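You operate a simulated robot arm through the tools that you are given. There is no shell and no other tool. Be economical: measure what you need, move in short steps, check, and stop when the job is done.

You run a simulated robot arm. Do the job below in one go: nothing can be reset, and whatever is moved stays where it is left.

## Task
Put the plug with a display marked "62 C" from the long bench on top of the brown taped carton there and the plug with a display marked "107 C" on top of the brown carton there.
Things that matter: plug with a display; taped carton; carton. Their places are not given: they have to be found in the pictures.

Only the result counts: the job must be done as asked and must still hold three seconds after the hand-in. Knocking over, shifting, dropping, spilling or breaking anything else fails it.

## Robot
A 7-joint arm with a two-finger parallel gripper, fixed in place. Base frame: the origin is at the foot of the arm, x ahead of it, y to its left, z up; the work surface is at about z = 0. Units: mm, degrees, N and s.
With the tool pointing down near the work surface it reaches from about 220 to 580 mm from the base axis. Its first joint turns from -66.0 to 66.0 degrees. Payload 2.5 kg.
The tool frame sits at the grasp point between the pads (the TCP): z along the fingers, y along the line on which they close. The tips reach 23 mm beyond it. The gripper opens to 94 mm. The fingers are 38 mm wide and 10 mm thick; the gripper's body (54 by 96 mm) begins 39 mm behind the TCP.
Orientation is that of the tool frame in the base frame, as a unit quaternion [x, y, z, w]. With the fingers straight down and closing along the base's y, the tool's x points along the base's -x, its y along +y and its z along -z.

## Interface
- The arm moves only by the tool jog_arm. Its argument "deltas" is a list of rows, each a list of 3 entries, a list of its own where there are three numbers: the turn, a rotation vector about the tool's x, y, z in units of 45 degrees (1.0 is 45 degrees), then the shift along the tool's x, y, z in units of 100 mm (1.0 is 100 mm), then the opening in per cent of the stroke, from 0 (shut) to 100 (fully open). In form: [[[rx, ry, rz], [tx, ty, tz], grip], ...]. A call has 1 to 20 rows; each row is the pose to reach, as a shift and turn from the pose commanded when the call began, along the tool's axes at that moment. A call with a number of a shift or a turn outside -1 to 1 is refused whole. A row lasts 0.2 s, in which the tool goes at most 50 mm and 8.6 degrees; a call with a longer step from one row to the next is refused whole, and so is a gripper value outside its range. Where a pose cannot be reached the arm comes as near as it can. A force on the tool above 40 N (or 10 N above the force at the start of the call, whichever is more), or a blocked arm, ends the call early, and 0.2 s more pass. The fingers move at their own pace (about 108 mm/s each) and stop on an object; they squeeze with about 27 N. The grip force told is the motor's: it shows also when the fingers shut on nothing. Time passes only in rows, and 0.2 s behind the last, so rows that repeat a pose let the fingers close. The reply holds the time, the measured pose of the TCP, the force on the tool along the base axes, the opening and the grip force, in the units named above and with some noise, and new pictures: "show" is both (left out), scene, wrist or none.
- Cameras (640 x 400 px; columns grow to the right, rows downward): "scene" is fixed at [134, -417.1, 549.3]; the picture's right is [0.67, -0.74, 0.00], its down [-0.45, -0.41, -0.80] and it looks along [0.59, 0.54, -0.61] (base axes); focal length 214 px, centre (320, 200). "wrist" rides on the gripper at [-39, 0, -44] in the tool frame; the picture's right is [0.00, -1.00, 0.00], its down [0.97, 0.00, -0.24] and it looks along [0.24, 0.00, 0.97] (tool axes); focal length 218 px, centre (320, 200).
- pixel_to_xyz(camera, pixels): for up to 12 pixels [column, row] of the newest picture of that camera ("zoom" is the newest enlarged one), the place [x, y, z] in the base frame of the surface seen there, good to about 3 mm, but the place of the scene camera against the robot may be out by one fixed shift of up to 18 mm in any direction. No time passes.
- zoom(camera, box): a new picture of the part [left, top, right, bottom] of that camera's present view, enlarged. No time passes.
- close_job(): hands the job in; it is judged then, once.

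Keep the steps short. Do not move on a guess: measure, check each grasp and each placing, and mend mistakes. In all there are 60 turns and 120 pictures (those below and enlarged ones count). Leave the gripper open and the arm clear of the work at the hand-in unless told otherwise, and finish with a single line.

The tools are called after ">>>" as name(argument=value, ...) on one line, values as JSON. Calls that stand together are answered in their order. jog_arm: Moves the arm, as the interface text tells. Its arguments: {"type":"object","properties":{"deltas":{"type":"array","items":{"type":"array"}},"show":{"type":"string","enum":["both","scene","wrist","none"]}},"required":["deltas"]} The other tools are called the same way: pixel_to_xyz (camera, pixels) gives the place of the surface under pixels of a picture; zoom (camera, box) takes an enlarged picture of a part of a camera's view; close_job () hands the job in.

At the start:

```text
time: 0.0
eef_pos: [343.5, -195.7, 425.3]
tool_rot: [0.001, 1.0, 0.0, 0.0]
ft_force: [0.1, -0.4, -0.5]
grip_width: 94.1
grasp_force: 0.1
```

scene: 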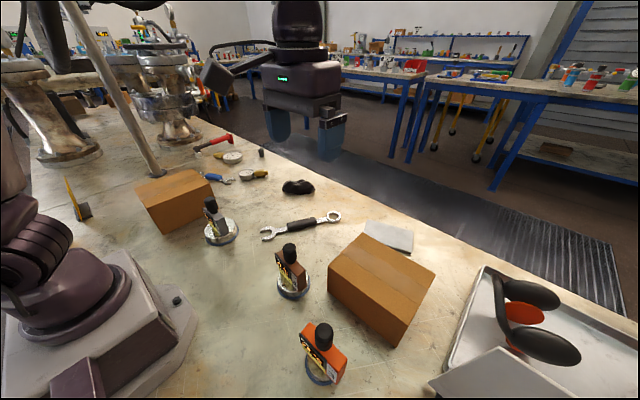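
wrist: 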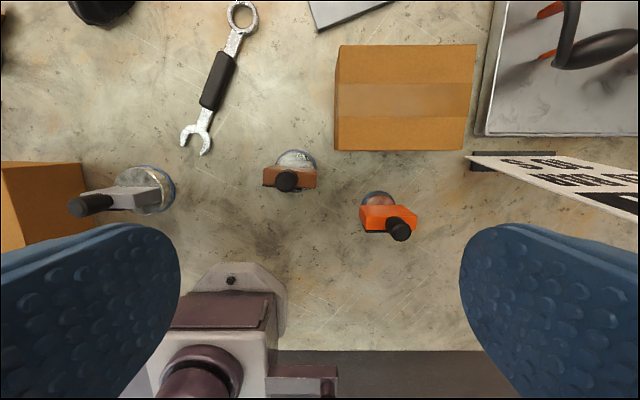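

I see three plugs with displays (grey at scene 215,222, brown at 290,270, orange at 322,355) and two cartons. I zoom to read the displays and find the tape.

>>> zoom(camera="scene", box=[180, 180, 260, 250])

>>> zoom(camera="scene", box=[260, 230, 340, 310])

>>> zoom(camera="scene", box=[280, 310, 370, 395])

>>> zoom(camera="scene", box=[120, 150, 240, 240])

```text
5.71 times, centred on (220, 215) of scene
```

zoom: 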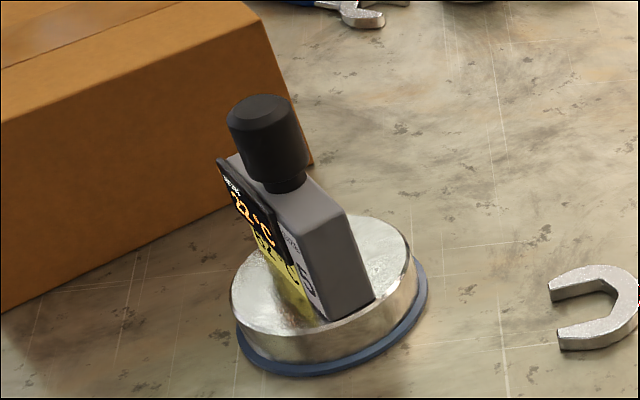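

```text
5.00 times, centred on (300, 270) of scene
```

zoom: 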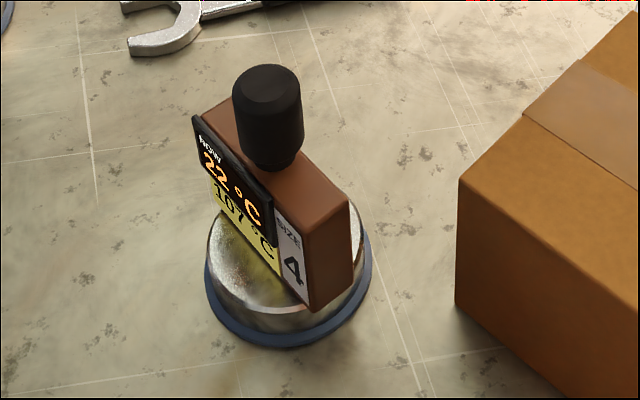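

```text
4.71 times, centred on (325, 352) of scene
```

zoom: 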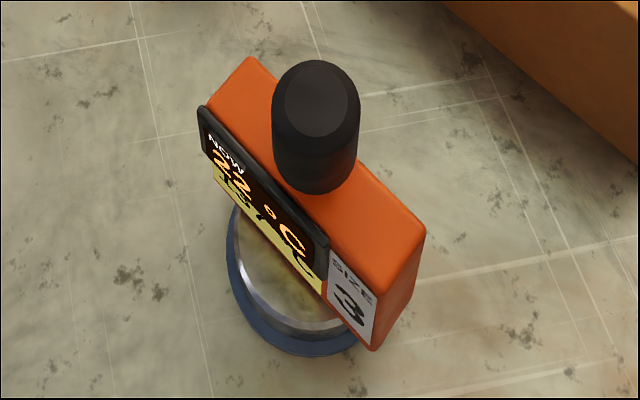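

```text
4.44 times, centred on (180, 195) of scene
```

zoom: 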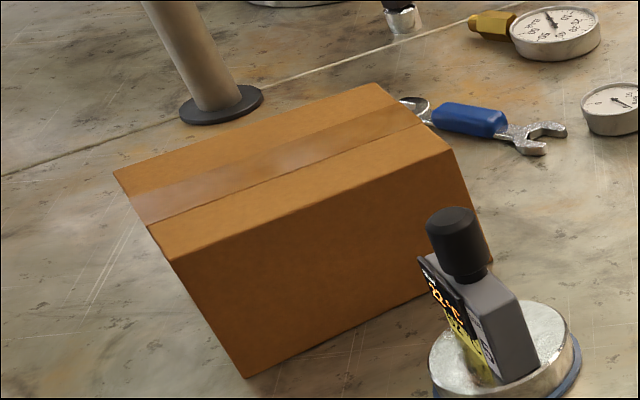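

The brown plug's lower line reads 107 °C. The grey and orange displays are unclear and both cartons look taped, so I take closer looks.

>>> zoom(camera="scene", box=[203, 200, 227, 225])

>>> zoom(camera="scene", box=[320, 220, 440, 350])

>>> zoom(camera="scene", box=[306, 330, 336, 370])

>>> zoom(camera="wrist", box=[440, 120, 640, 260])

>>> zoom(camera="scene", box=[40, 120, 320, 250])

```text
16.00 times, centred on (215, 212) of scene
```

zoom: 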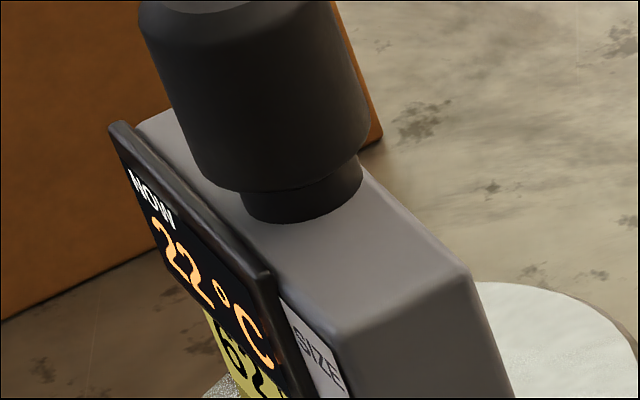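

```text
3.08 times, centred on (380, 285) of scene
```

zoom: 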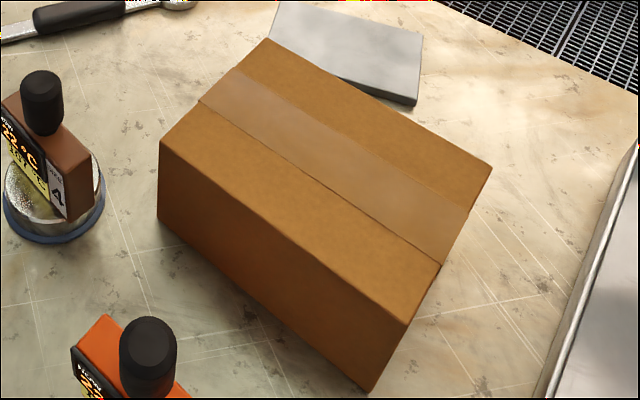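

```text
10.00 times, centred on (321, 350) of scene
```

zoom: 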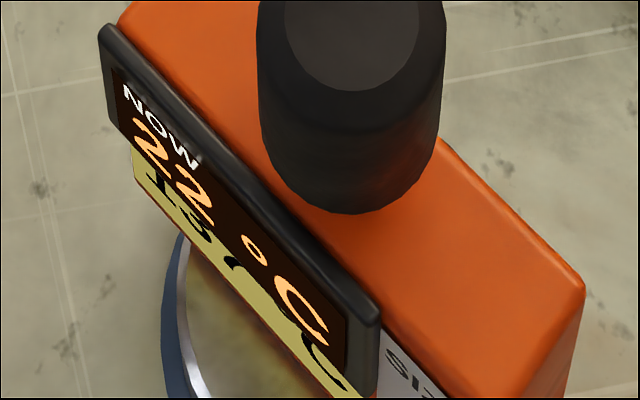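

```text
2.86 times, centred on (540, 190) of wrist
```

zoom: 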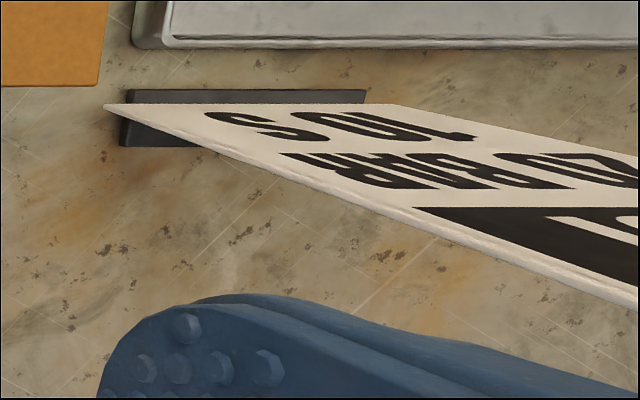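

```text
2.29 times, centred on (180, 185) of scene
```

zoom: 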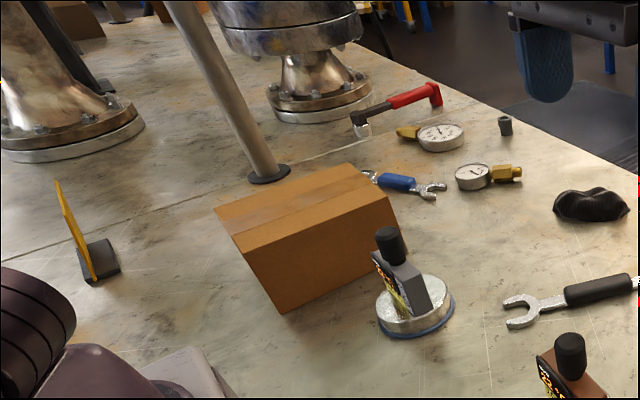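

The grey plug reads 62 °C and the orange one 137 °C. Now I check for other cartons, including a brown item near scene (70,105), and measure the main objects.

>>> zoom(camera="scene", box=[0, 60, 200, 185])

>>> pixel_to_xyz(camera="scene", pixels=[[70, 105], [136, 186], [186, 170], [213, 186], [153, 205], [175, 188], [362, 235], [434, 271], [397, 320], [330, 266], [381, 272], [490, 370]])

>>> pixel_to_xyz(camera="wrist", pixels=[[338, 46], [476, 46], [462, 150], [336, 150], [405, 98], [285, 181], [75, 205], [40, 200], [296, 160], [148, 190], [400, 231], [80, 185]])

```text
3.20 times, centred on (100, 122) of scene
```

zoom: 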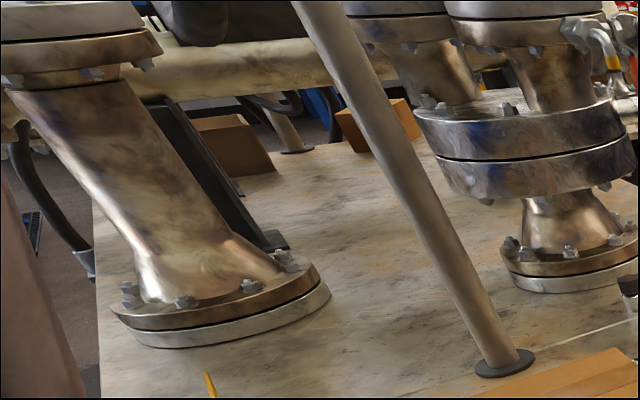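

```text
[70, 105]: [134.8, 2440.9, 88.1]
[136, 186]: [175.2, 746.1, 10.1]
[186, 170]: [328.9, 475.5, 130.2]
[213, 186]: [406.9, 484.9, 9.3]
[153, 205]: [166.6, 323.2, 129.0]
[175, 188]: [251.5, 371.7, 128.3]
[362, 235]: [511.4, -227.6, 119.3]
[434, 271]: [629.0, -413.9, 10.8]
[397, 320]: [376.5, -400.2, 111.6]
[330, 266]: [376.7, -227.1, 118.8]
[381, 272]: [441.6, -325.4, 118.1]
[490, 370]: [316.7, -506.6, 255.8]
```

```text
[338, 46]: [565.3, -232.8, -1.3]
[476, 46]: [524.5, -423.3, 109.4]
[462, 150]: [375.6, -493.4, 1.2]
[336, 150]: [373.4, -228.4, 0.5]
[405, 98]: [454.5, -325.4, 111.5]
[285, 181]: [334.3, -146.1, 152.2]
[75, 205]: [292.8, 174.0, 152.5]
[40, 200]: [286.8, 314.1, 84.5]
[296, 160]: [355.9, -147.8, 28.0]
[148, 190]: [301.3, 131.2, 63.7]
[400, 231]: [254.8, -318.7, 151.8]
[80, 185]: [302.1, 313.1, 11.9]
```

>>> zoom(camera="wrist", box=[320, 30, 490, 165])

>>> jog_arm(deltas=[[[0, 0, 0], [0, 0.4, 0], 100], [[0, 0, 0], [0, 0.8, 0], 100], [[0, 0, 0], [0, 1, 0], 100]], show="none")

>>> jog_arm(deltas=[[[0, 0, 0], [0, 0.4, 0], 100], [[0, 0, 0], [0, 0.8, 0], 100], [[0, 0, 0], [0, 1, 0], 100]], show="none")

>>> jog_arm(deltas=[[[0, 0, 0], [0, 0.4, 0], 100], [[0, 0, 0], [0, 0.8, 0], 100], [[0, 0, 0], [0, 1, 0], 100]], show="wrist")

```text
2.96 times, centred on (405, 98) of wrist
```

zoom: 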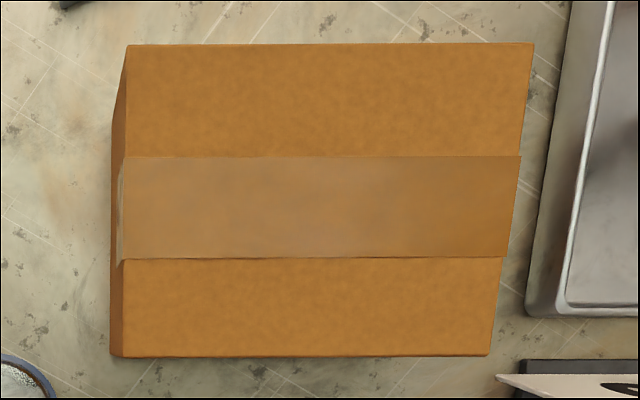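

```text
time: 0.8
eef_pos: [343.5, -95.0, 426.0]
tool_rot: [0.0, 1.0, 0.001, 0.001]
ft_force: [-0.4, 0.0, 0.1]
grip_width: 93.8
grasp_force: 0.0
```

```text
time: 1.6
eef_pos: [343.1, 2.7, 426.0]
tool_rot: [0.0, 1.0, 0.0, 0.0]
ft_force: [-0.3, 0.1, -0.1]
grip_width: 94.1
grasp_force: 0.1
```

```text
time: 2.4
eef_pos: [344.3, 103.3, 423.2]
tool_rot: [-0.001, 1.0, -0.001, 0.0]
ft_force: [0.5, 0.0, 0.3]
grip_width: 93.9
grasp_force: 0.1
```

wrist: 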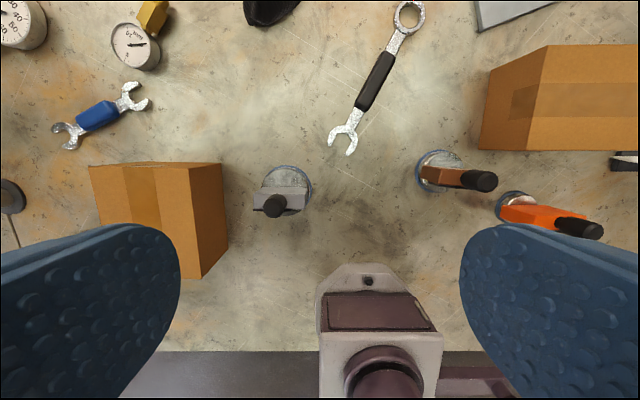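

Both cartons still show a tape strip. I zoom on the left one here and move a bit closer to it.

>>> zoom(camera="wrist", box=[80, 150, 240, 290])

>>> zoom(camera="wrist", box=[470, 30, 640, 165])

>>> jog_arm(deltas=[[[0, 0, 0], [0.2, 0.4, 0], 100], [[0, 0, 0], [0.4, 0.8, 0], 100], [[0, 0, 0], [0.6, 1, 0], 100]], show="none")

>>> jog_arm(deltas=[[[0, 0, 0], [0.2, 0.4, 0], 100], [[0, 0, 0], [0.4, 0.8, 0], 100], [[0, 0, 0], [0.6, 1, 0], 100]], show="both")

```text
2.86 times, centred on (160, 220) of wrist
```

zoom: 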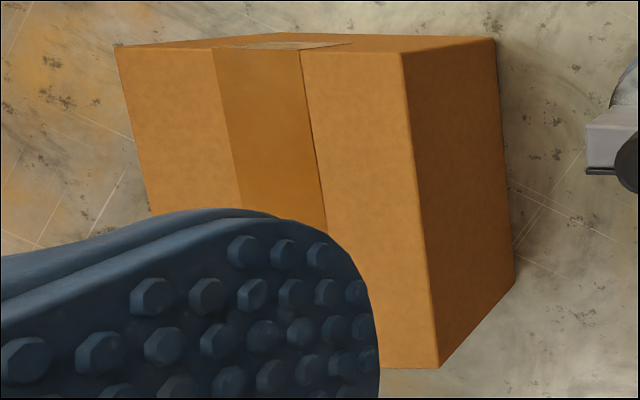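

```text
2.96 times, centred on (555, 98) of wrist
```

zoom: 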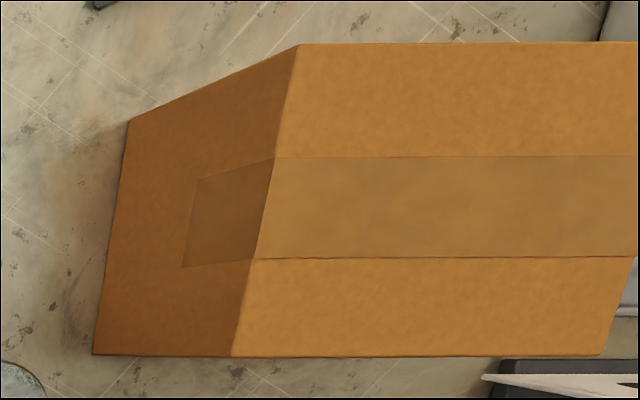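

```text
time: 3.2
eef_pos: [283.3, 205.5, 427.2]
tool_rot: [-0.001, 1.0, 0.0, 0.001]
ft_force: [0.5, -0.7, 0.5]
grip_width: 94.1
grasp_force: 0.1
```

```text
time: 4.0
eef_pos: [221.6, 304.9, 425.5]
tool_rot: [-0.001, 1.0, 0.0, 0.0]
ft_force: [0.8, 0.5, 0.3]
grip_width: 93.9
grasp_force: 0.0
```

scene: 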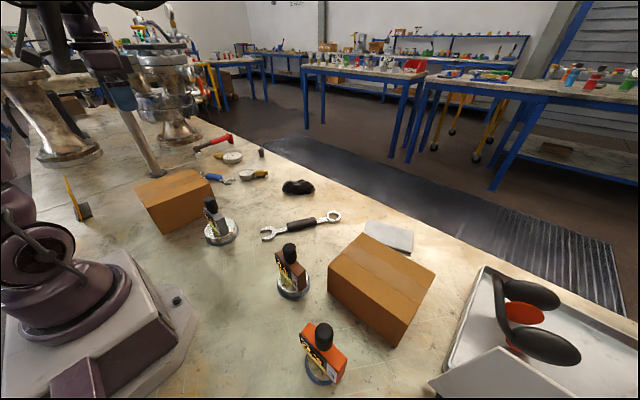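
wrist: 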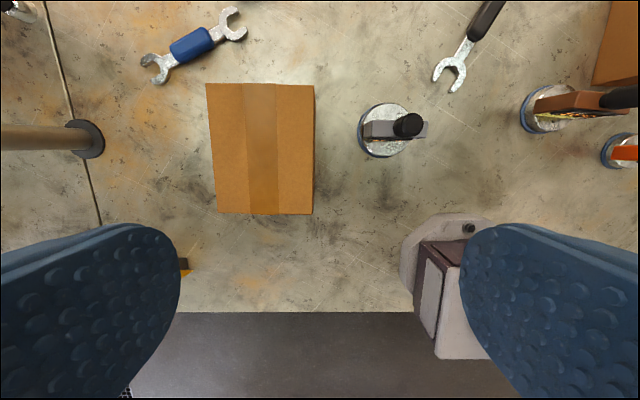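

>>> zoom(camera="wrist", box=[190, 70, 340, 225])

>>> zoom(camera="scene", box=[55, 165, 105, 230])

>>> zoom(camera="wrist", box=[350, 90, 440, 165])

>>> pixel_to_xyz(camera="wrist", pixels=[[209, 86], [312, 88], [310, 210], [218, 210], [262, 150], [185, 265], [405, 125], [372, 130], [425, 130], [362, 130], [388, 104], [384, 155]])

```text
2.58 times, centred on (265, 148) of wrist
```

zoom: 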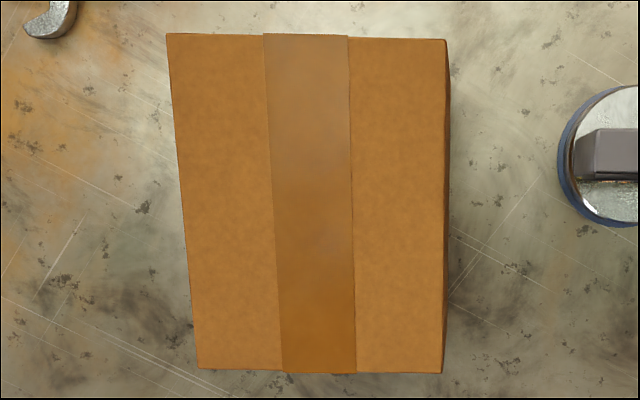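

```text
6.15 times, centred on (80, 198) of scene
```

zoom: 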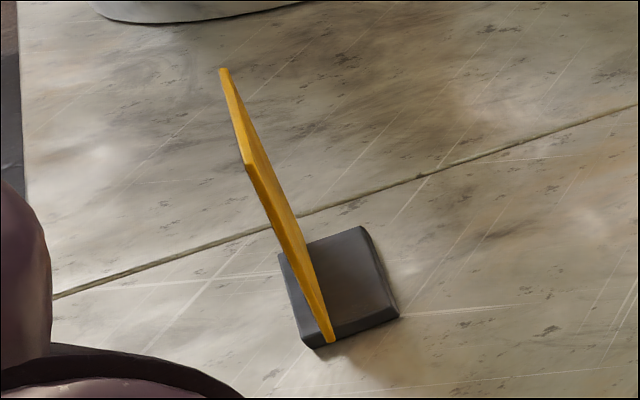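

```text
5.33 times, centred on (395, 128) of wrist
```

zoom: 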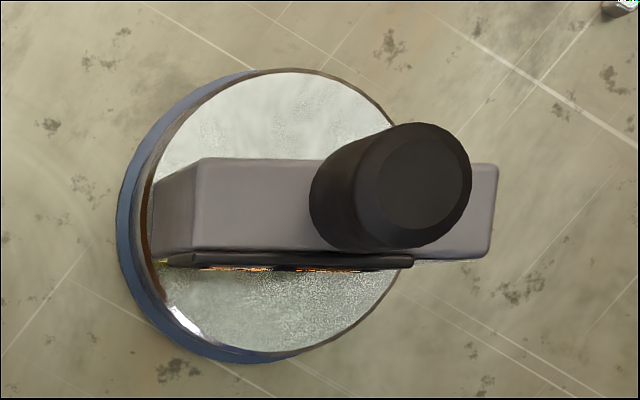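

```text
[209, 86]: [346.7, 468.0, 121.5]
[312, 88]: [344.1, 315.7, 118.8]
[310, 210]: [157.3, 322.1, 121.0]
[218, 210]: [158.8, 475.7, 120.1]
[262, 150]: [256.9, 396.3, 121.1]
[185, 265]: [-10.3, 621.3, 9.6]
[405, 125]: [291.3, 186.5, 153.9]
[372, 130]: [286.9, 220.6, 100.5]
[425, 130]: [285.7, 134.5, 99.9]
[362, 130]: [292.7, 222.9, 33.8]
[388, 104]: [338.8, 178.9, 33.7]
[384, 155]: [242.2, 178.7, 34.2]
```

Both cartons show tape, so I need to find what tells them apart. I look at the left carton's +x side with a tilted wrist view.

>>> jog_arm(deltas=[[[0, 0, 0], [-0.4, 0, 0], 100], [[0, 0, 0], [-0.8, 0, 0], 100], [[0, 0, 0], [-1, 0, 0], 100]], show="none")

>>> jog_arm(deltas=[[[0, 0.15, 0], [-0.2, 0, 0.2], 100], [[0, 0.3, 0], [-0.4, 0, 0.4], 100], [[0, 0.45, 0], [-0.6, 0, 0.6], 100], [[0, 0.6, 0], [-0.8, 0, 0.7], 100]], show="wrist")

```text
time: 4.8
eef_pos: [324.6, 301.4, 424.9]
tool_rot: [-0.002, 1.0, 0.0, 0.0]
ft_force: [0.0, 0.3, -0.7]
grip_width: 93.8
grasp_force: 0.1
```

```text
time: 5.8
eef_pos: [398.0, 301.0, 350.3]
tool_rot: [0.0, 0.972, -0.001, -0.235]
ft_force: [-0.5, -0.2, -0.8]
grip_width: 94.0
grasp_force: 0.0
out of reach, approached as far as the arm can: row 4
```

wrist: 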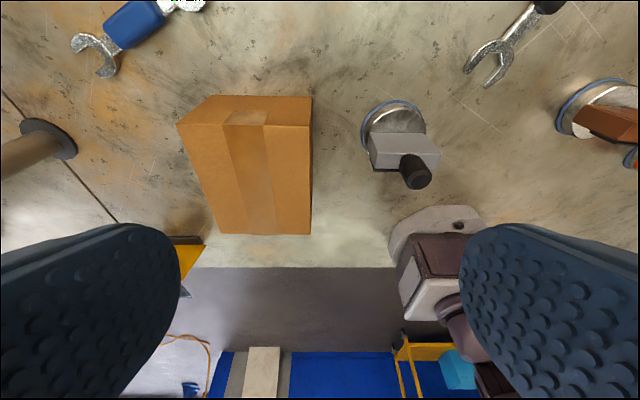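

The tape folds over the end here just as on the right carton. I go back toward the right side to inspect that carton and the white sign.

>>> zoom(camera="wrist", box=[160, 80, 340, 250])

>>> jog_arm(deltas=[[[0, -0.15, 0], [0, -0.4, -0.1], 100], [[0, -0.3, 0], [0, -0.7, -0.3], 100], [[0, -0.45, 0], [0, -0.9, -0.5], 100], [[0, -0.6, 0], [0, -1, -0.6], 100]], show="none")

>>> jog_arm(deltas=[[[0, 0, 0], [0, -0.4, 0], 100], [[0, 0, 0], [0, -0.8, 0], 100], [[0, 0, 0], [0, -1, 0], 100]], show="none")

>>> jog_arm(deltas=[[[0, 0, 0], [0, -0.4, 0], 100], [[0, 0, 0], [0, -0.8, 0], 100], [[0, 0, 0], [0, -1, 0], 100]], show="none")

>>> jog_arm(deltas=[[[0, 0, 0], [0, -0.4, 0], 100], [[0, 0, 0], [0, -0.8, 0], 100], [[0, 0, 0], [0, -1, 0], 100]], show="none")

>>> jog_arm(deltas=[[[0, 0, 0], [0, -0.4, 0], 100], [[0, 0, 0], [0, -0.8, 0], 100], [[0, 0, 0], [0, -1, 0], 100]], show="wrist")

```text
2.35 times, centred on (250, 165) of wrist
```

zoom: 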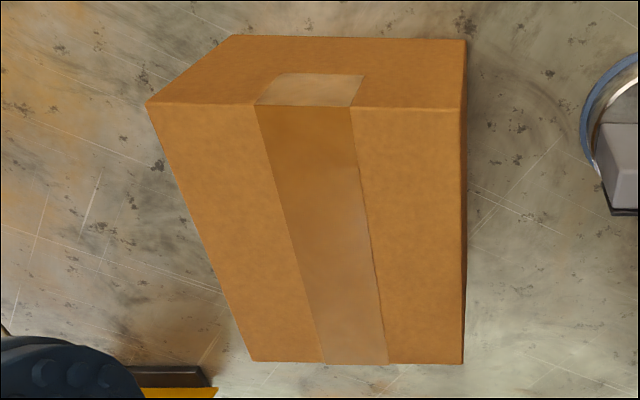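

```text
time: 6.8
eef_pos: [424.8, 201.0, 404.6]
tool_rot: [0.0, 1.0, 0.0, 0.001]
ft_force: [-0.4, 0.3, 0.2]
grip_width: 93.9
grasp_force: 0.1
```

```text
time: 7.6
eef_pos: [423.5, 99.9, 406.5]
tool_rot: [-0.001, 1.0, 0.0, 0.001]
ft_force: [-0.9, 0.3, -0.1]
grip_width: 94.3
grasp_force: 0.2
```

```text
time: 8.4
eef_pos: [424.2, -0.5, 403.9]
tool_rot: [0.0, 1.0, 0.0, 0.0]
ft_force: [-0.1, 0.6, -0.4]
grip_width: 94.1
grasp_force: 0.1
```

```text
time: 9.2
eef_pos: [425.9, -99.8, 405.9]
tool_rot: [-0.001, 1.0, 0.0, 0.001]
ft_force: [0.5, 0.3, -0.9]
grip_width: 94.3
grasp_force: 0.1
```

```text
time: 10.0
eef_pos: [424.1, -200.0, 406.3]
tool_rot: [0.0, 1.0, 0.001, 0.0]
ft_force: [-0.8, -0.4, 0.3]
grip_width: 93.8
grasp_force: 0.0
```

wrist: 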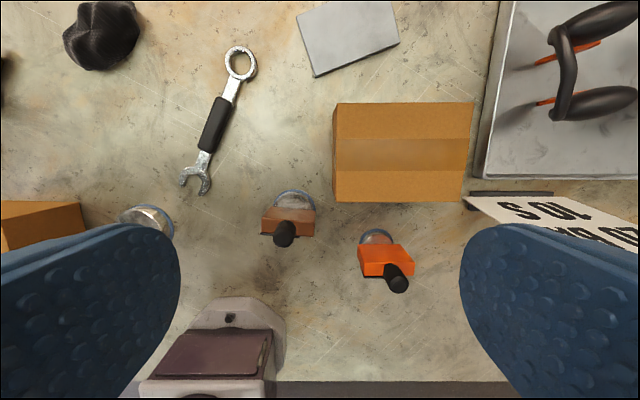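

>>> jog_arm(deltas=[[[0, 0.1, 0], [0, -0.4, 0], 100], [[0, 0.2, 0], [0, -0.8, 0], 100], [[0, 0.35, 0], [-0.3, -1, 0], 100], [[0, 0.5, 0], [-0.5, -1, 0], 100]], show="wrist")

>>> zoom(camera="wrist", box=[340, 60, 640, 260])

```text
time: 11.0
eef_pos: [415.4, -259.7, 381.1]
tool_rot: [0.0, 0.981, 0.0, -0.191]
ft_force: [-0.2, -0.5, 0.5]
grip_width: 94.0
grasp_force: 0.0
out of reach, approached as far as the arm can: row 3, 4
```

wrist: 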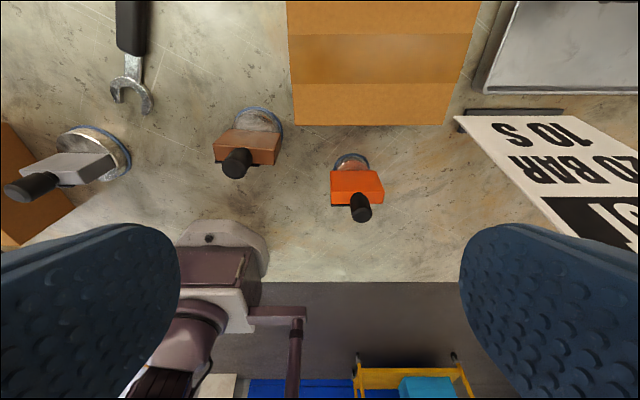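

```text
2.00 times, centred on (490, 160) of wrist
```

zoom: 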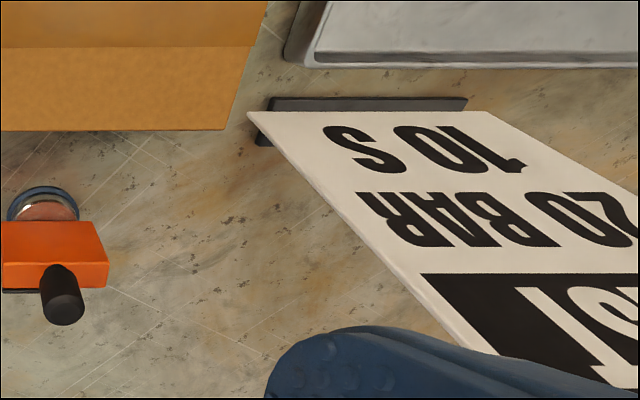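

The sign only gives a pressure test note and doesn't help. I look closely at the ends of both cartons in the scene view for any difference.

>>> zoom(camera="scene", box=[385, 255, 445, 350])

>>> zoom(camera="scene", box=[130, 165, 190, 240])

>>> zoom(camera="scene", box=[325, 228, 400, 285])

```text
4.21 times, centred on (415, 302) of scene
```

zoom: 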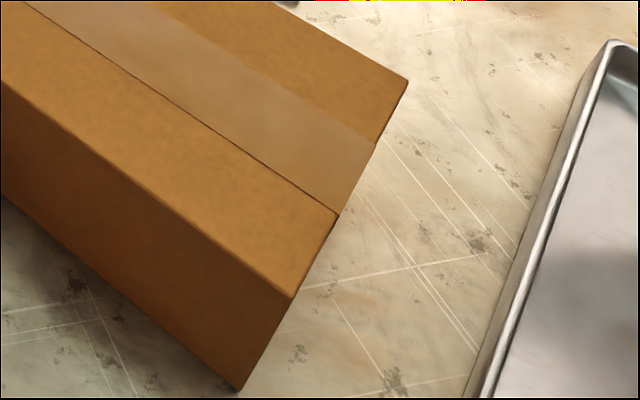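

```text
5.33 times, centred on (160, 202) of scene
```

zoom: 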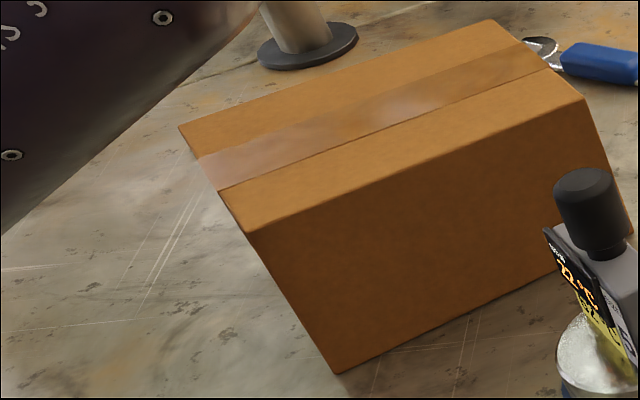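

```text
7.02 times, centred on (362, 256) of scene
```

zoom: 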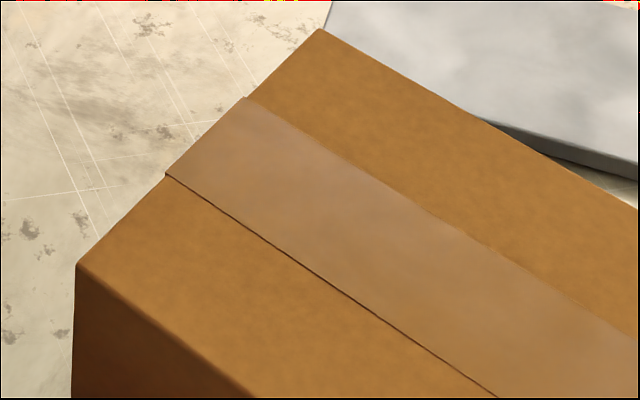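

The two cartons are built alike, so both have tape. I'll inspect their tops once more close up before placing. Next I straighten the tool and go above the brown "107 °C" plug (knob near [334,-146]) to measure it.

>>> jog_arm(deltas=[[[0, -0.12, 0], [0.2, 0.3, 0.1], 100], [[0, -0.24, 0], [0.4, 0.6, 0.2], 100], [[0, -0.36, 0], [0.6, 0.9, 0.3], 100], [[0, -0.49, 0], [0.75, 1, 0.3], 100]], show="wrist")

```text
time: 12.0
eef_pos: [333.9, -158.7, 381.2]
tool_rot: [0.0, 1.0, 0.0, -0.004]
ft_force: [-1.1, 0.2, 1.1]
grip_width: 94.0
grasp_force: 0.0
```

wrist: 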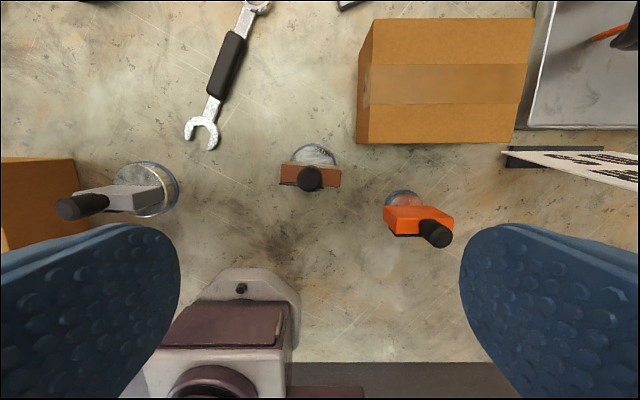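

>>> zoom(camera="wrist", box=[265, 130, 355, 205])

>>> pixel_to_xyz(camera="wrist", pixels=[[310, 178], [302, 180], [318, 180], [284, 172], [336, 172], [310, 166], [315, 150], [304, 150], [333, 158], [375, 22], [530, 22], [517, 140]])

>>> pixel_to_xyz(camera="zoom", pixels=[[320, 340], [250, 345], [405, 345], [320, 270], [320, 418]])

```text
5.33 times, centred on (310, 168) of wrist
```

zoom: 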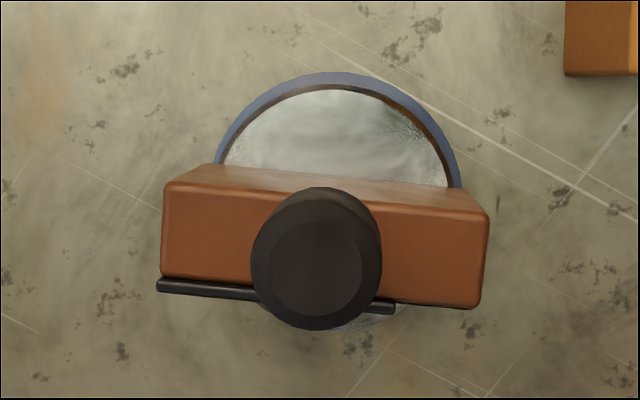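

```text
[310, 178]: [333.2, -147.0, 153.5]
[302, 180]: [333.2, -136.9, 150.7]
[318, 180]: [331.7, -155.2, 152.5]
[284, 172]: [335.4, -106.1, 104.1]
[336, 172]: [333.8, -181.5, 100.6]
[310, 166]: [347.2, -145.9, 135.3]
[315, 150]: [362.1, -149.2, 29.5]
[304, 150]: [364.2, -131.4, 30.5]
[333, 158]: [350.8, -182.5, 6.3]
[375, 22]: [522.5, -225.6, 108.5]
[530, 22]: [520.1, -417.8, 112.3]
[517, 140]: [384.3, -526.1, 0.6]
```

```text
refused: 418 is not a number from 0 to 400
```

The brown plug's knob is centred near [332,-146] with its top at z≈153; the block top is at z≈101. I'll grip the knob with the TCP at z≈128 and close along y. I descend in two steps, then check.

>>> jog_arm(deltas=[[[0, 0, 0], [0.02, 0.12, 0.4], 100], [[0, 0, 0], [0.02, 0.12, 0.8], 100], [[0, 0, 0], [0.02, 0.12, 1], 100]], show="wrist")

>>> pixel_to_xyz(camera="wrist", pixels=[[320, 190], [310, 190], [330, 190]])

```text
time: 12.8
eef_pos: [329.8, -148.0, 278.5]
tool_rot: [-0.002, 1.0, 0.0, -0.004]
ft_force: [0.9, 0.3, 0.0]
grip_width: 94.1
grasp_force: 0.1
```

wrist: 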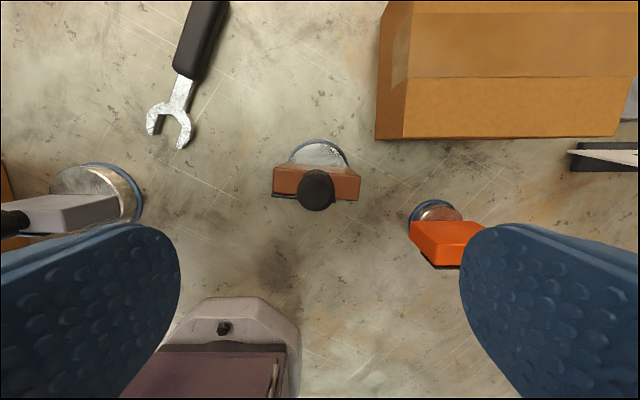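

```text
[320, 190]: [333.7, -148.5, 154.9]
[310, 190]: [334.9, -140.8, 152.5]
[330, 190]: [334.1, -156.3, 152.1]
```

Knob top centre is at [334,-147]. I descend 100 mm, then 50 mm more to z≈128.

>>> jog_arm(deltas=[[[0, 0.01, 0], [-0.03, 0.01, 0.4], 100], [[0, 0.01, 0], [-0.03, 0.01, 0.8], 100], [[0, 0.01, 0], [-0.03, 0.01, 1], 100]], show="wrist")

```text
time: 13.6
eef_pos: [333.2, -146.0, 178.4]
tool_rot: [0.0, 1.0, 0.0, -0.008]
ft_force: [0.0, 0.8, 0.8]
grip_width: 93.9
grasp_force: 0.0
```

wrist: 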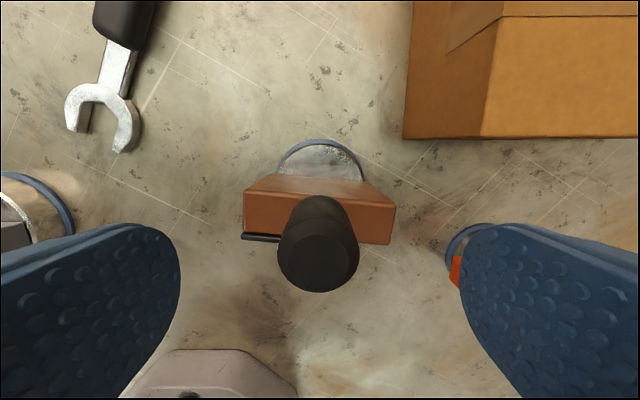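

>>> jog_arm(deltas=[[[0, -0.02, 0], [0, 0, 0.25], 100], [[0, -0.02, 0], [0, 0, 0.5], 100], [[0, -0.02, 0], [0, 0, 0.5], 30], [[0, -0.02, 0], [0, 0, 0.5], 0], [[0, -0.02, 0], [0, 0, 0.5], 0], [[0, -0.02, 0], [0, 0, 0.5], 0]], show="both")

```text
time: 15.0
eef_pos: [331.3, -145.4, 128.5]
tool_rot: [0.0, 1.0, 0.0, -0.001]
ft_force: [-0.3, 0.5, -0.1]
grip_width: 31.7
grasp_force: 26.9
```

scene: 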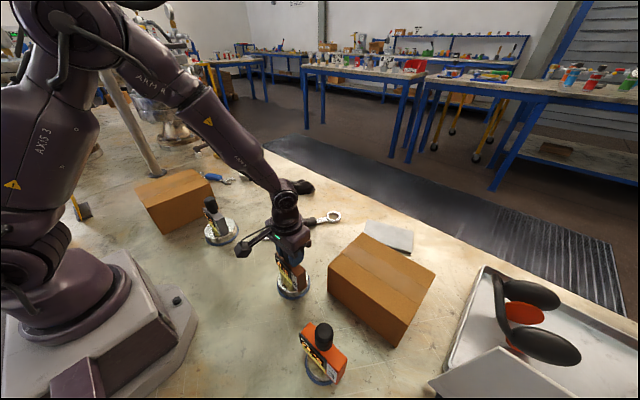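
wrist: 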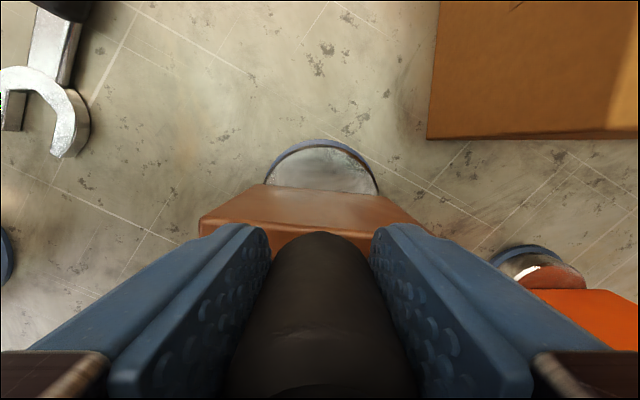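

The knob is held (31.7 mm, 27 N). I lift 20 mm slowly, then up to 100 mm, and check.

>>> jog_arm(deltas=[[[0, 0, 0], [0, 0, -0.05], 0], [[0, 0, 0], [0, 0, -0.15], 0], [[0, 0, 0], [0, 0, -0.4], 0], [[0, 0, 0], [0, 0, -0.7], 0], [[0, 0, 0], [0, 0, -1], 0]], show="both")

```text
time: 16.2
eef_pos: [332.9, -146.6, 231.2]
tool_rot: [0.0, 1.0, 0.0, 0.0]
ft_force: [0.0, -0.7, -5.5]
grip_width: 31.8
grasp_force: 27.5
```

scene: 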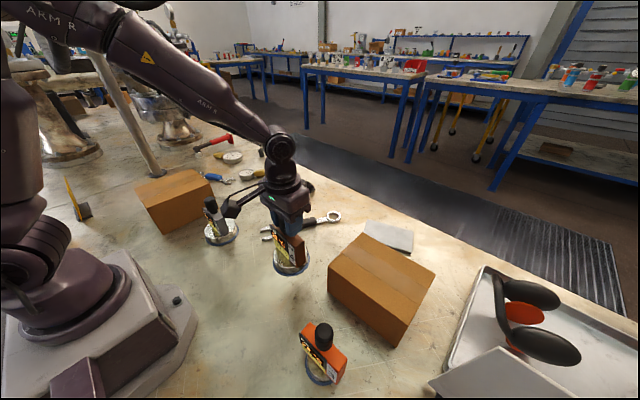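
wrist: 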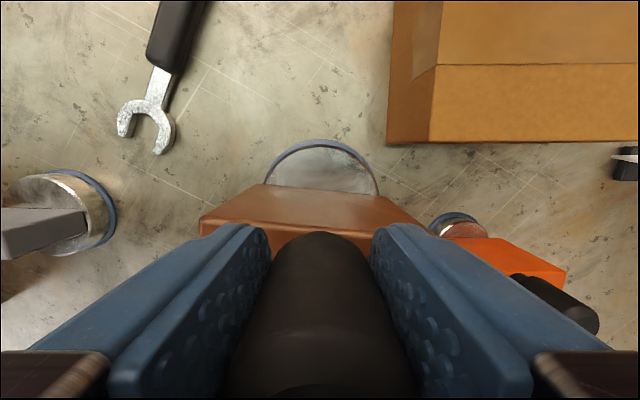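

The plug is lifted cleanly (about 0.55 kg). I confirm its marking, raise it to z≈280, then carry it toward the right carton centre [447,-320].

>>> zoom(camera="scene", box=[260, 210, 325, 285])

>>> jog_arm(deltas=[[[0, 0, 0], [0, 0, -0.3], 0], [[0, 0, 0], [0, 0, -0.5], 0], [[0, 0, 0], [-0.2, -0.3, -0.5], 0], [[0, 0, 0], [-0.4, -0.6, -0.5], 0], [[0, 0, 0], [-0.56, -0.86, -0.5], 0]], show="none")

>>> jog_arm(deltas=[[[0, 0, 0], [-0.2, -0.3, 0], 0], [[0, 0, 0], [-0.4, -0.6, 0], 0], [[0, 0, 0], [-0.57, -0.87, 0], 0], [[0, 0, 0], [-0.57, -0.87, 0], 0]], show="both")

```text
5.33 times, centred on (292, 248) of scene
```

zoom: 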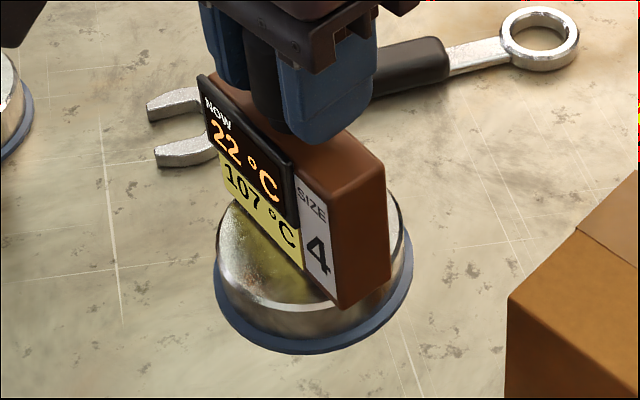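

```text
time: 17.4
eef_pos: [391.0, -231.3, 281.6]
tool_rot: [-0.001, 1.0, 0.0, 0.0]
ft_force: [0.2, 0.3, -5.5]
grip_width: 31.5
grasp_force: 27.0
```

```text
time: 18.4
eef_pos: [445.9, -319.1, 280.7]
tool_rot: [0.0, 1.0, 0.001, 0.0]
ft_force: [-0.6, -1.0, -5.6]
grip_width: 31.6
grasp_force: 27.0
```

scene: 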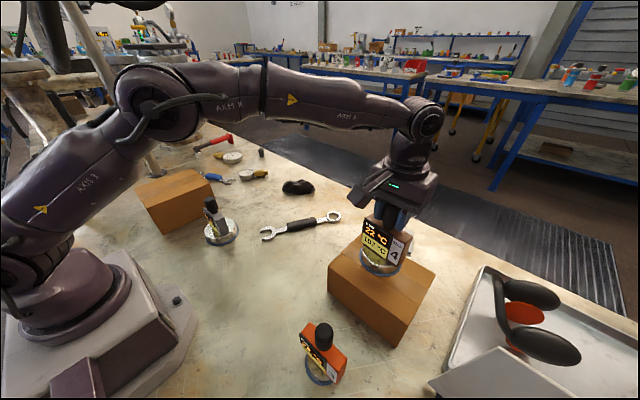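
wrist: 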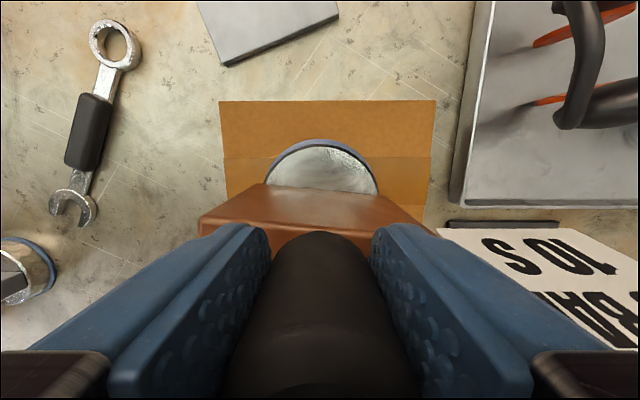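

The display reads 107 °C. The plug bottom is at z≈152 over the carton top at z≈111. I lower about 40 mm, gently at the end.

>>> jog_arm(deltas=[[[0, 0, 0], [0, 0, 0.15], 0], [[0, 0, 0], [0, 0, 0.3], 0], [[0, 0, 0], [0, 0, 0.36], 0], [[0, 0, 0], [0, 0, 0.38], 0], [[0, 0, 0], [0, 0, 0.395], 0], [[0, 0, 0], [0, 0, 0.395], 0]], show="scene")

>>> zoom(camera="scene", box=[320, 190, 445, 350])

```text
time: 19.8
eef_pos: [445.4, -318.5, 240.7]
tool_rot: [0.0, 1.0, 0.0, 0.001]
ft_force: [-0.4, 0.2, -6.0]
grip_width: 31.7
grasp_force: 26.9
```

scene: 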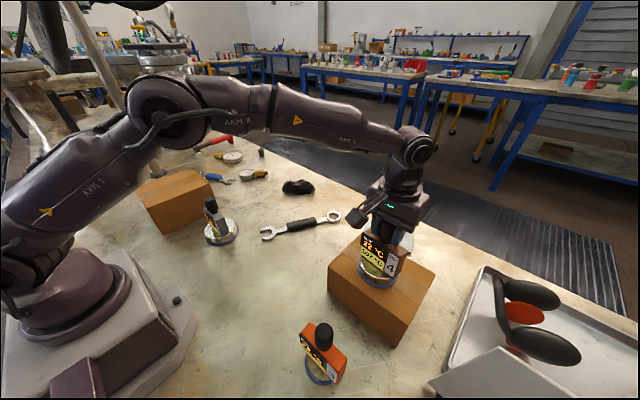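

```text
2.50 times, centred on (382, 270) of scene
```

zoom: 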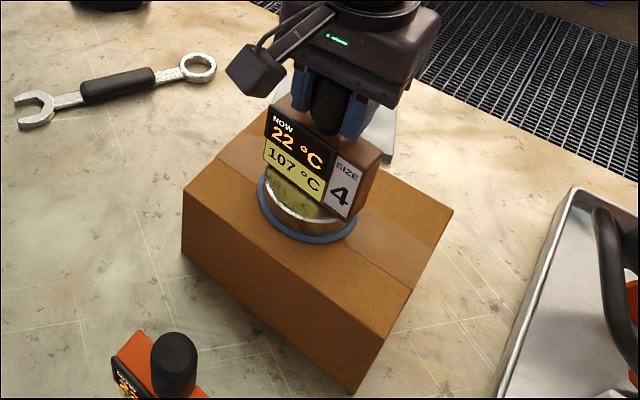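

Force is unchanged, so the plug still hangs. I lower in 1 mm steps.

>>> jog_arm(deltas=[[[0, 0, 0], [0, 0, 0.01], 0], [[0, 0, 0], [0, 0, 0.01], 0]], show="none")

>>> jog_arm(deltas=[[[0, 0, 0], [0, 0, 0.01], 0], [[0, 0, 0], [0, 0, 0.01], 0]], show="none")

```text
time: 20.4
eef_pos: [445.5, -319.5, 239.8]
tool_rot: [0.0, 1.0, 0.0, 0.0]
ft_force: [0.0, -0.5, -5.1]
grip_width: 31.5
grasp_force: 26.8
```

```text
time: 21.0
eef_pos: [445.0, -319.2, 241.1]
tool_rot: [0.0, 1.0, 0.0, 0.0]
ft_force: [-3.1, 3.2, 6.1]
grip_width: 31.7
grasp_force: 27.0
```

Contact is made (force now +6 N). I open the fingers and rise 100 mm.

>>> jog_arm(deltas=[[[0, 0, 0], [0, 0, -0.005], 100], [[0, 0, 0], [0, 0, -0.005], 100], [[0, 0, 0], [0, 0, -0.005], 100], [[0, 0, 0], [0, 0, -0.3], 100], [[0, 0, 0], [0, 0, -0.7], 100], [[0, 0, 0], [0, 0, -1], 100]], show="both")

>>> zoom(camera="scene", box=[320, 190, 445, 350])

```text
time: 22.4
eef_pos: [446.3, -319.4, 337.5]
tool_rot: [0.0, 1.0, 0.0, -0.001]
ft_force: [0.9, -0.1, 0.2]
grip_width: 94.0
grasp_force: 0.1
```

scene: 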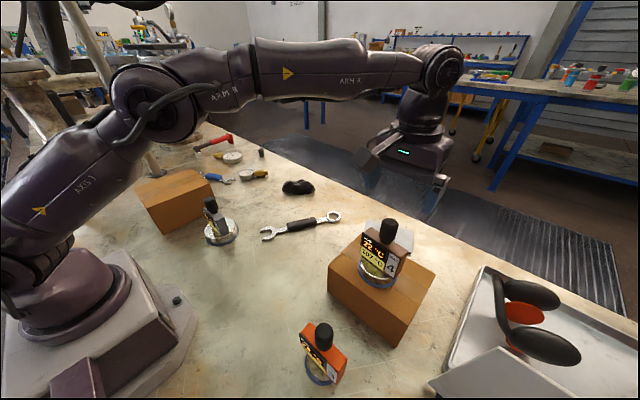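
wrist: 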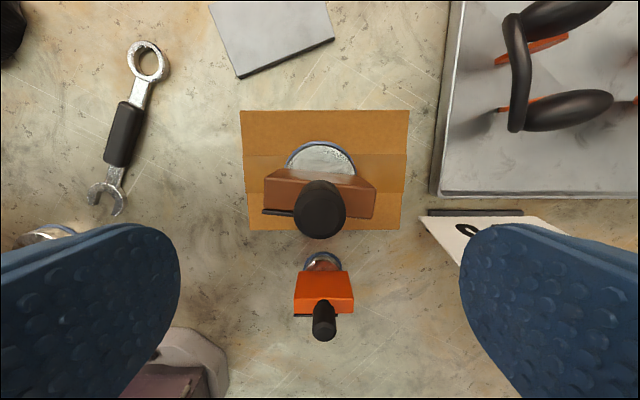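

```text
2.50 times, centred on (382, 270) of scene
```

zoom: 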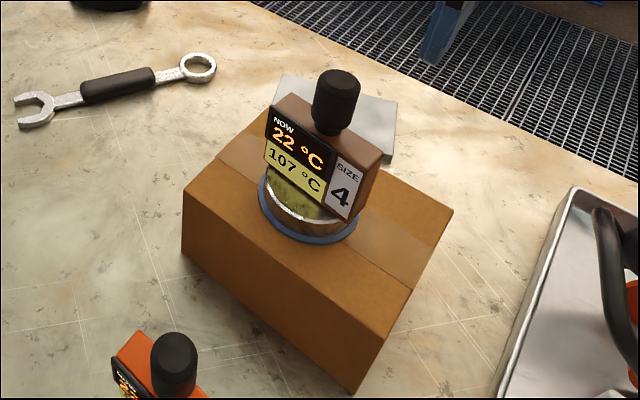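

The 107 °C plug stands upright on the right carton. Now I travel to the grey 62 °C plug near [291,186].

>>> jog_arm(deltas=[[[0, 0, 0], [0.1, 0.4, -0.15], 100], [[0, 0, 0], [0.2, 0.8, -0.3], 100], [[0, 0, 0], [0.3, 1, -0.3], 100]], show="none")

>>> jog_arm(deltas=[[[0, 0, 0], [0.1, 0.4, 0], 100], [[0, 0, 0], [0.2, 0.8, 0], 100], [[0, 0, 0], [0.3, 1, 0], 100]], show="none")

>>> jog_arm(deltas=[[[0, 0, 0], [0.1, 0.4, 0], 100], [[0, 0, 0], [0.2, 0.8, 0], 100], [[0, 0, 0], [0.3, 1, 0], 100]], show="none")

>>> jog_arm(deltas=[[[0, 0, 0], [0.1, 0.4, 0], 100], [[0, 0, 0], [0.2, 0.8, 0], 100], [[0, 0, 0], [0.3, 1, 0], 100]], show="none")

>>> jog_arm(deltas=[[[0, 0, 0], [0.1, 0.4, 0], 100], [[0, 0, 0], [0.2, 0.8, 0], 100], [[0, 0, 0], [0.35, 1, 0], 100]], show="wrist")

```text
time: 23.2
eef_pos: [415.3, -219.2, 365.8]
tool_rot: [0.0, 1.0, -0.001, 0.0]
ft_force: [0.7, -0.1, -0.5]
grip_width: 94.0
grasp_force: 0.0
```

```text
time: 24.0
eef_pos: [385.4, -119.3, 367.8]
tool_rot: [0.001, 1.0, 0.001, 0.001]
ft_force: [0.1, -0.1, 0.6]
grip_width: 94.0
grasp_force: 0.1
```

```text
time: 24.8
eef_pos: [354.3, -19.4, 368.7]
tool_rot: [0.0, 1.0, 0.0, 0.0]
ft_force: [-0.7, 0.6, -0.1]
grip_width: 94.0
grasp_force: 0.0
```

```text
time: 25.6
eef_pos: [327.9, 80.6, 368.0]
tool_rot: [0.001, 1.0, 0.0, 0.0]
ft_force: [-0.1, 0.2, 0.0]
grip_width: 94.1
grasp_force: 0.0
```

```text
time: 26.4
eef_pos: [290.6, 179.3, 369.6]
tool_rot: [-0.001, 1.0, 0.0, 0.0]
ft_force: [0.7, -0.9, -0.8]
grip_width: 94.0
grasp_force: 0.1
```

wrist: 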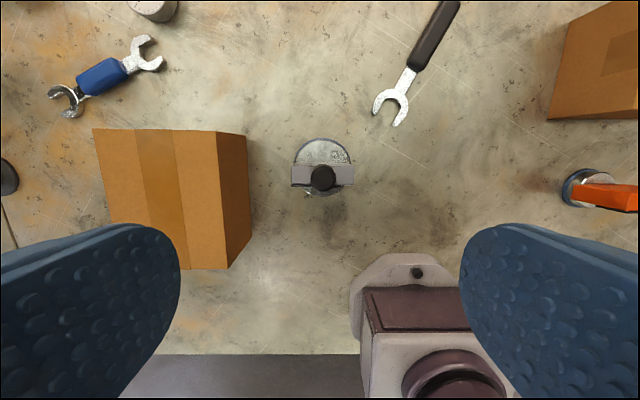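

>>> pixel_to_xyz(camera="wrist", pixels=[[322, 178], [314, 179], [330, 179], [300, 174], [345, 174], [323, 150]])

>>> zoom(camera="wrist", box=[277, 125, 367, 205])

>>> jog_arm(deltas=[[[0, 0, 0], [0, 0, 0.4], 100], [[0, 0, 0], [0, 0, 0.8], 100], [[0, 0, 0], [0, 0, 1], 100]], show="wrist")

```text
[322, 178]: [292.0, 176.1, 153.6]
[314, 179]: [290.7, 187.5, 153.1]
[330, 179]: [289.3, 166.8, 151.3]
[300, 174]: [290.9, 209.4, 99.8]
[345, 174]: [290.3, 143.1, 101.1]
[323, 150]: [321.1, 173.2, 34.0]
```

```text
5.00 times, centred on (322, 165) of wrist
```

zoom: 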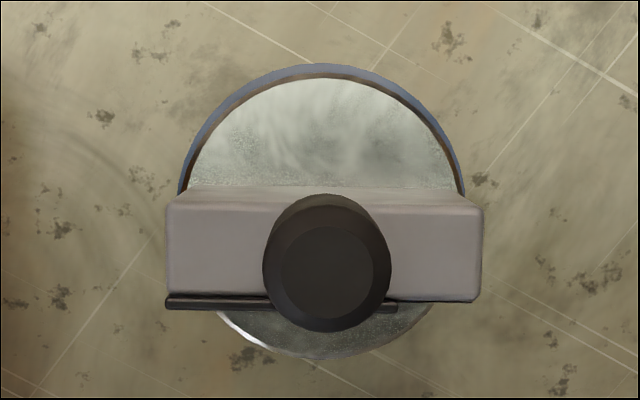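

```text
time: 27.2
eef_pos: [289.8, 180.9, 265.1]
tool_rot: [0.0, 1.0, 0.0, 0.0]
ft_force: [-0.1, 0.8, -0.4]
grip_width: 94.1
grasp_force: 0.1
```

wrist: 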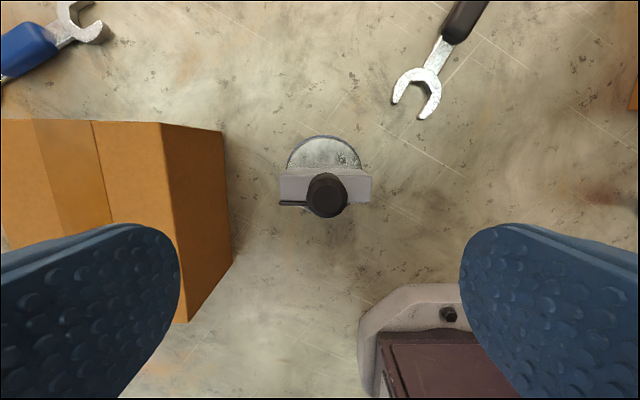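

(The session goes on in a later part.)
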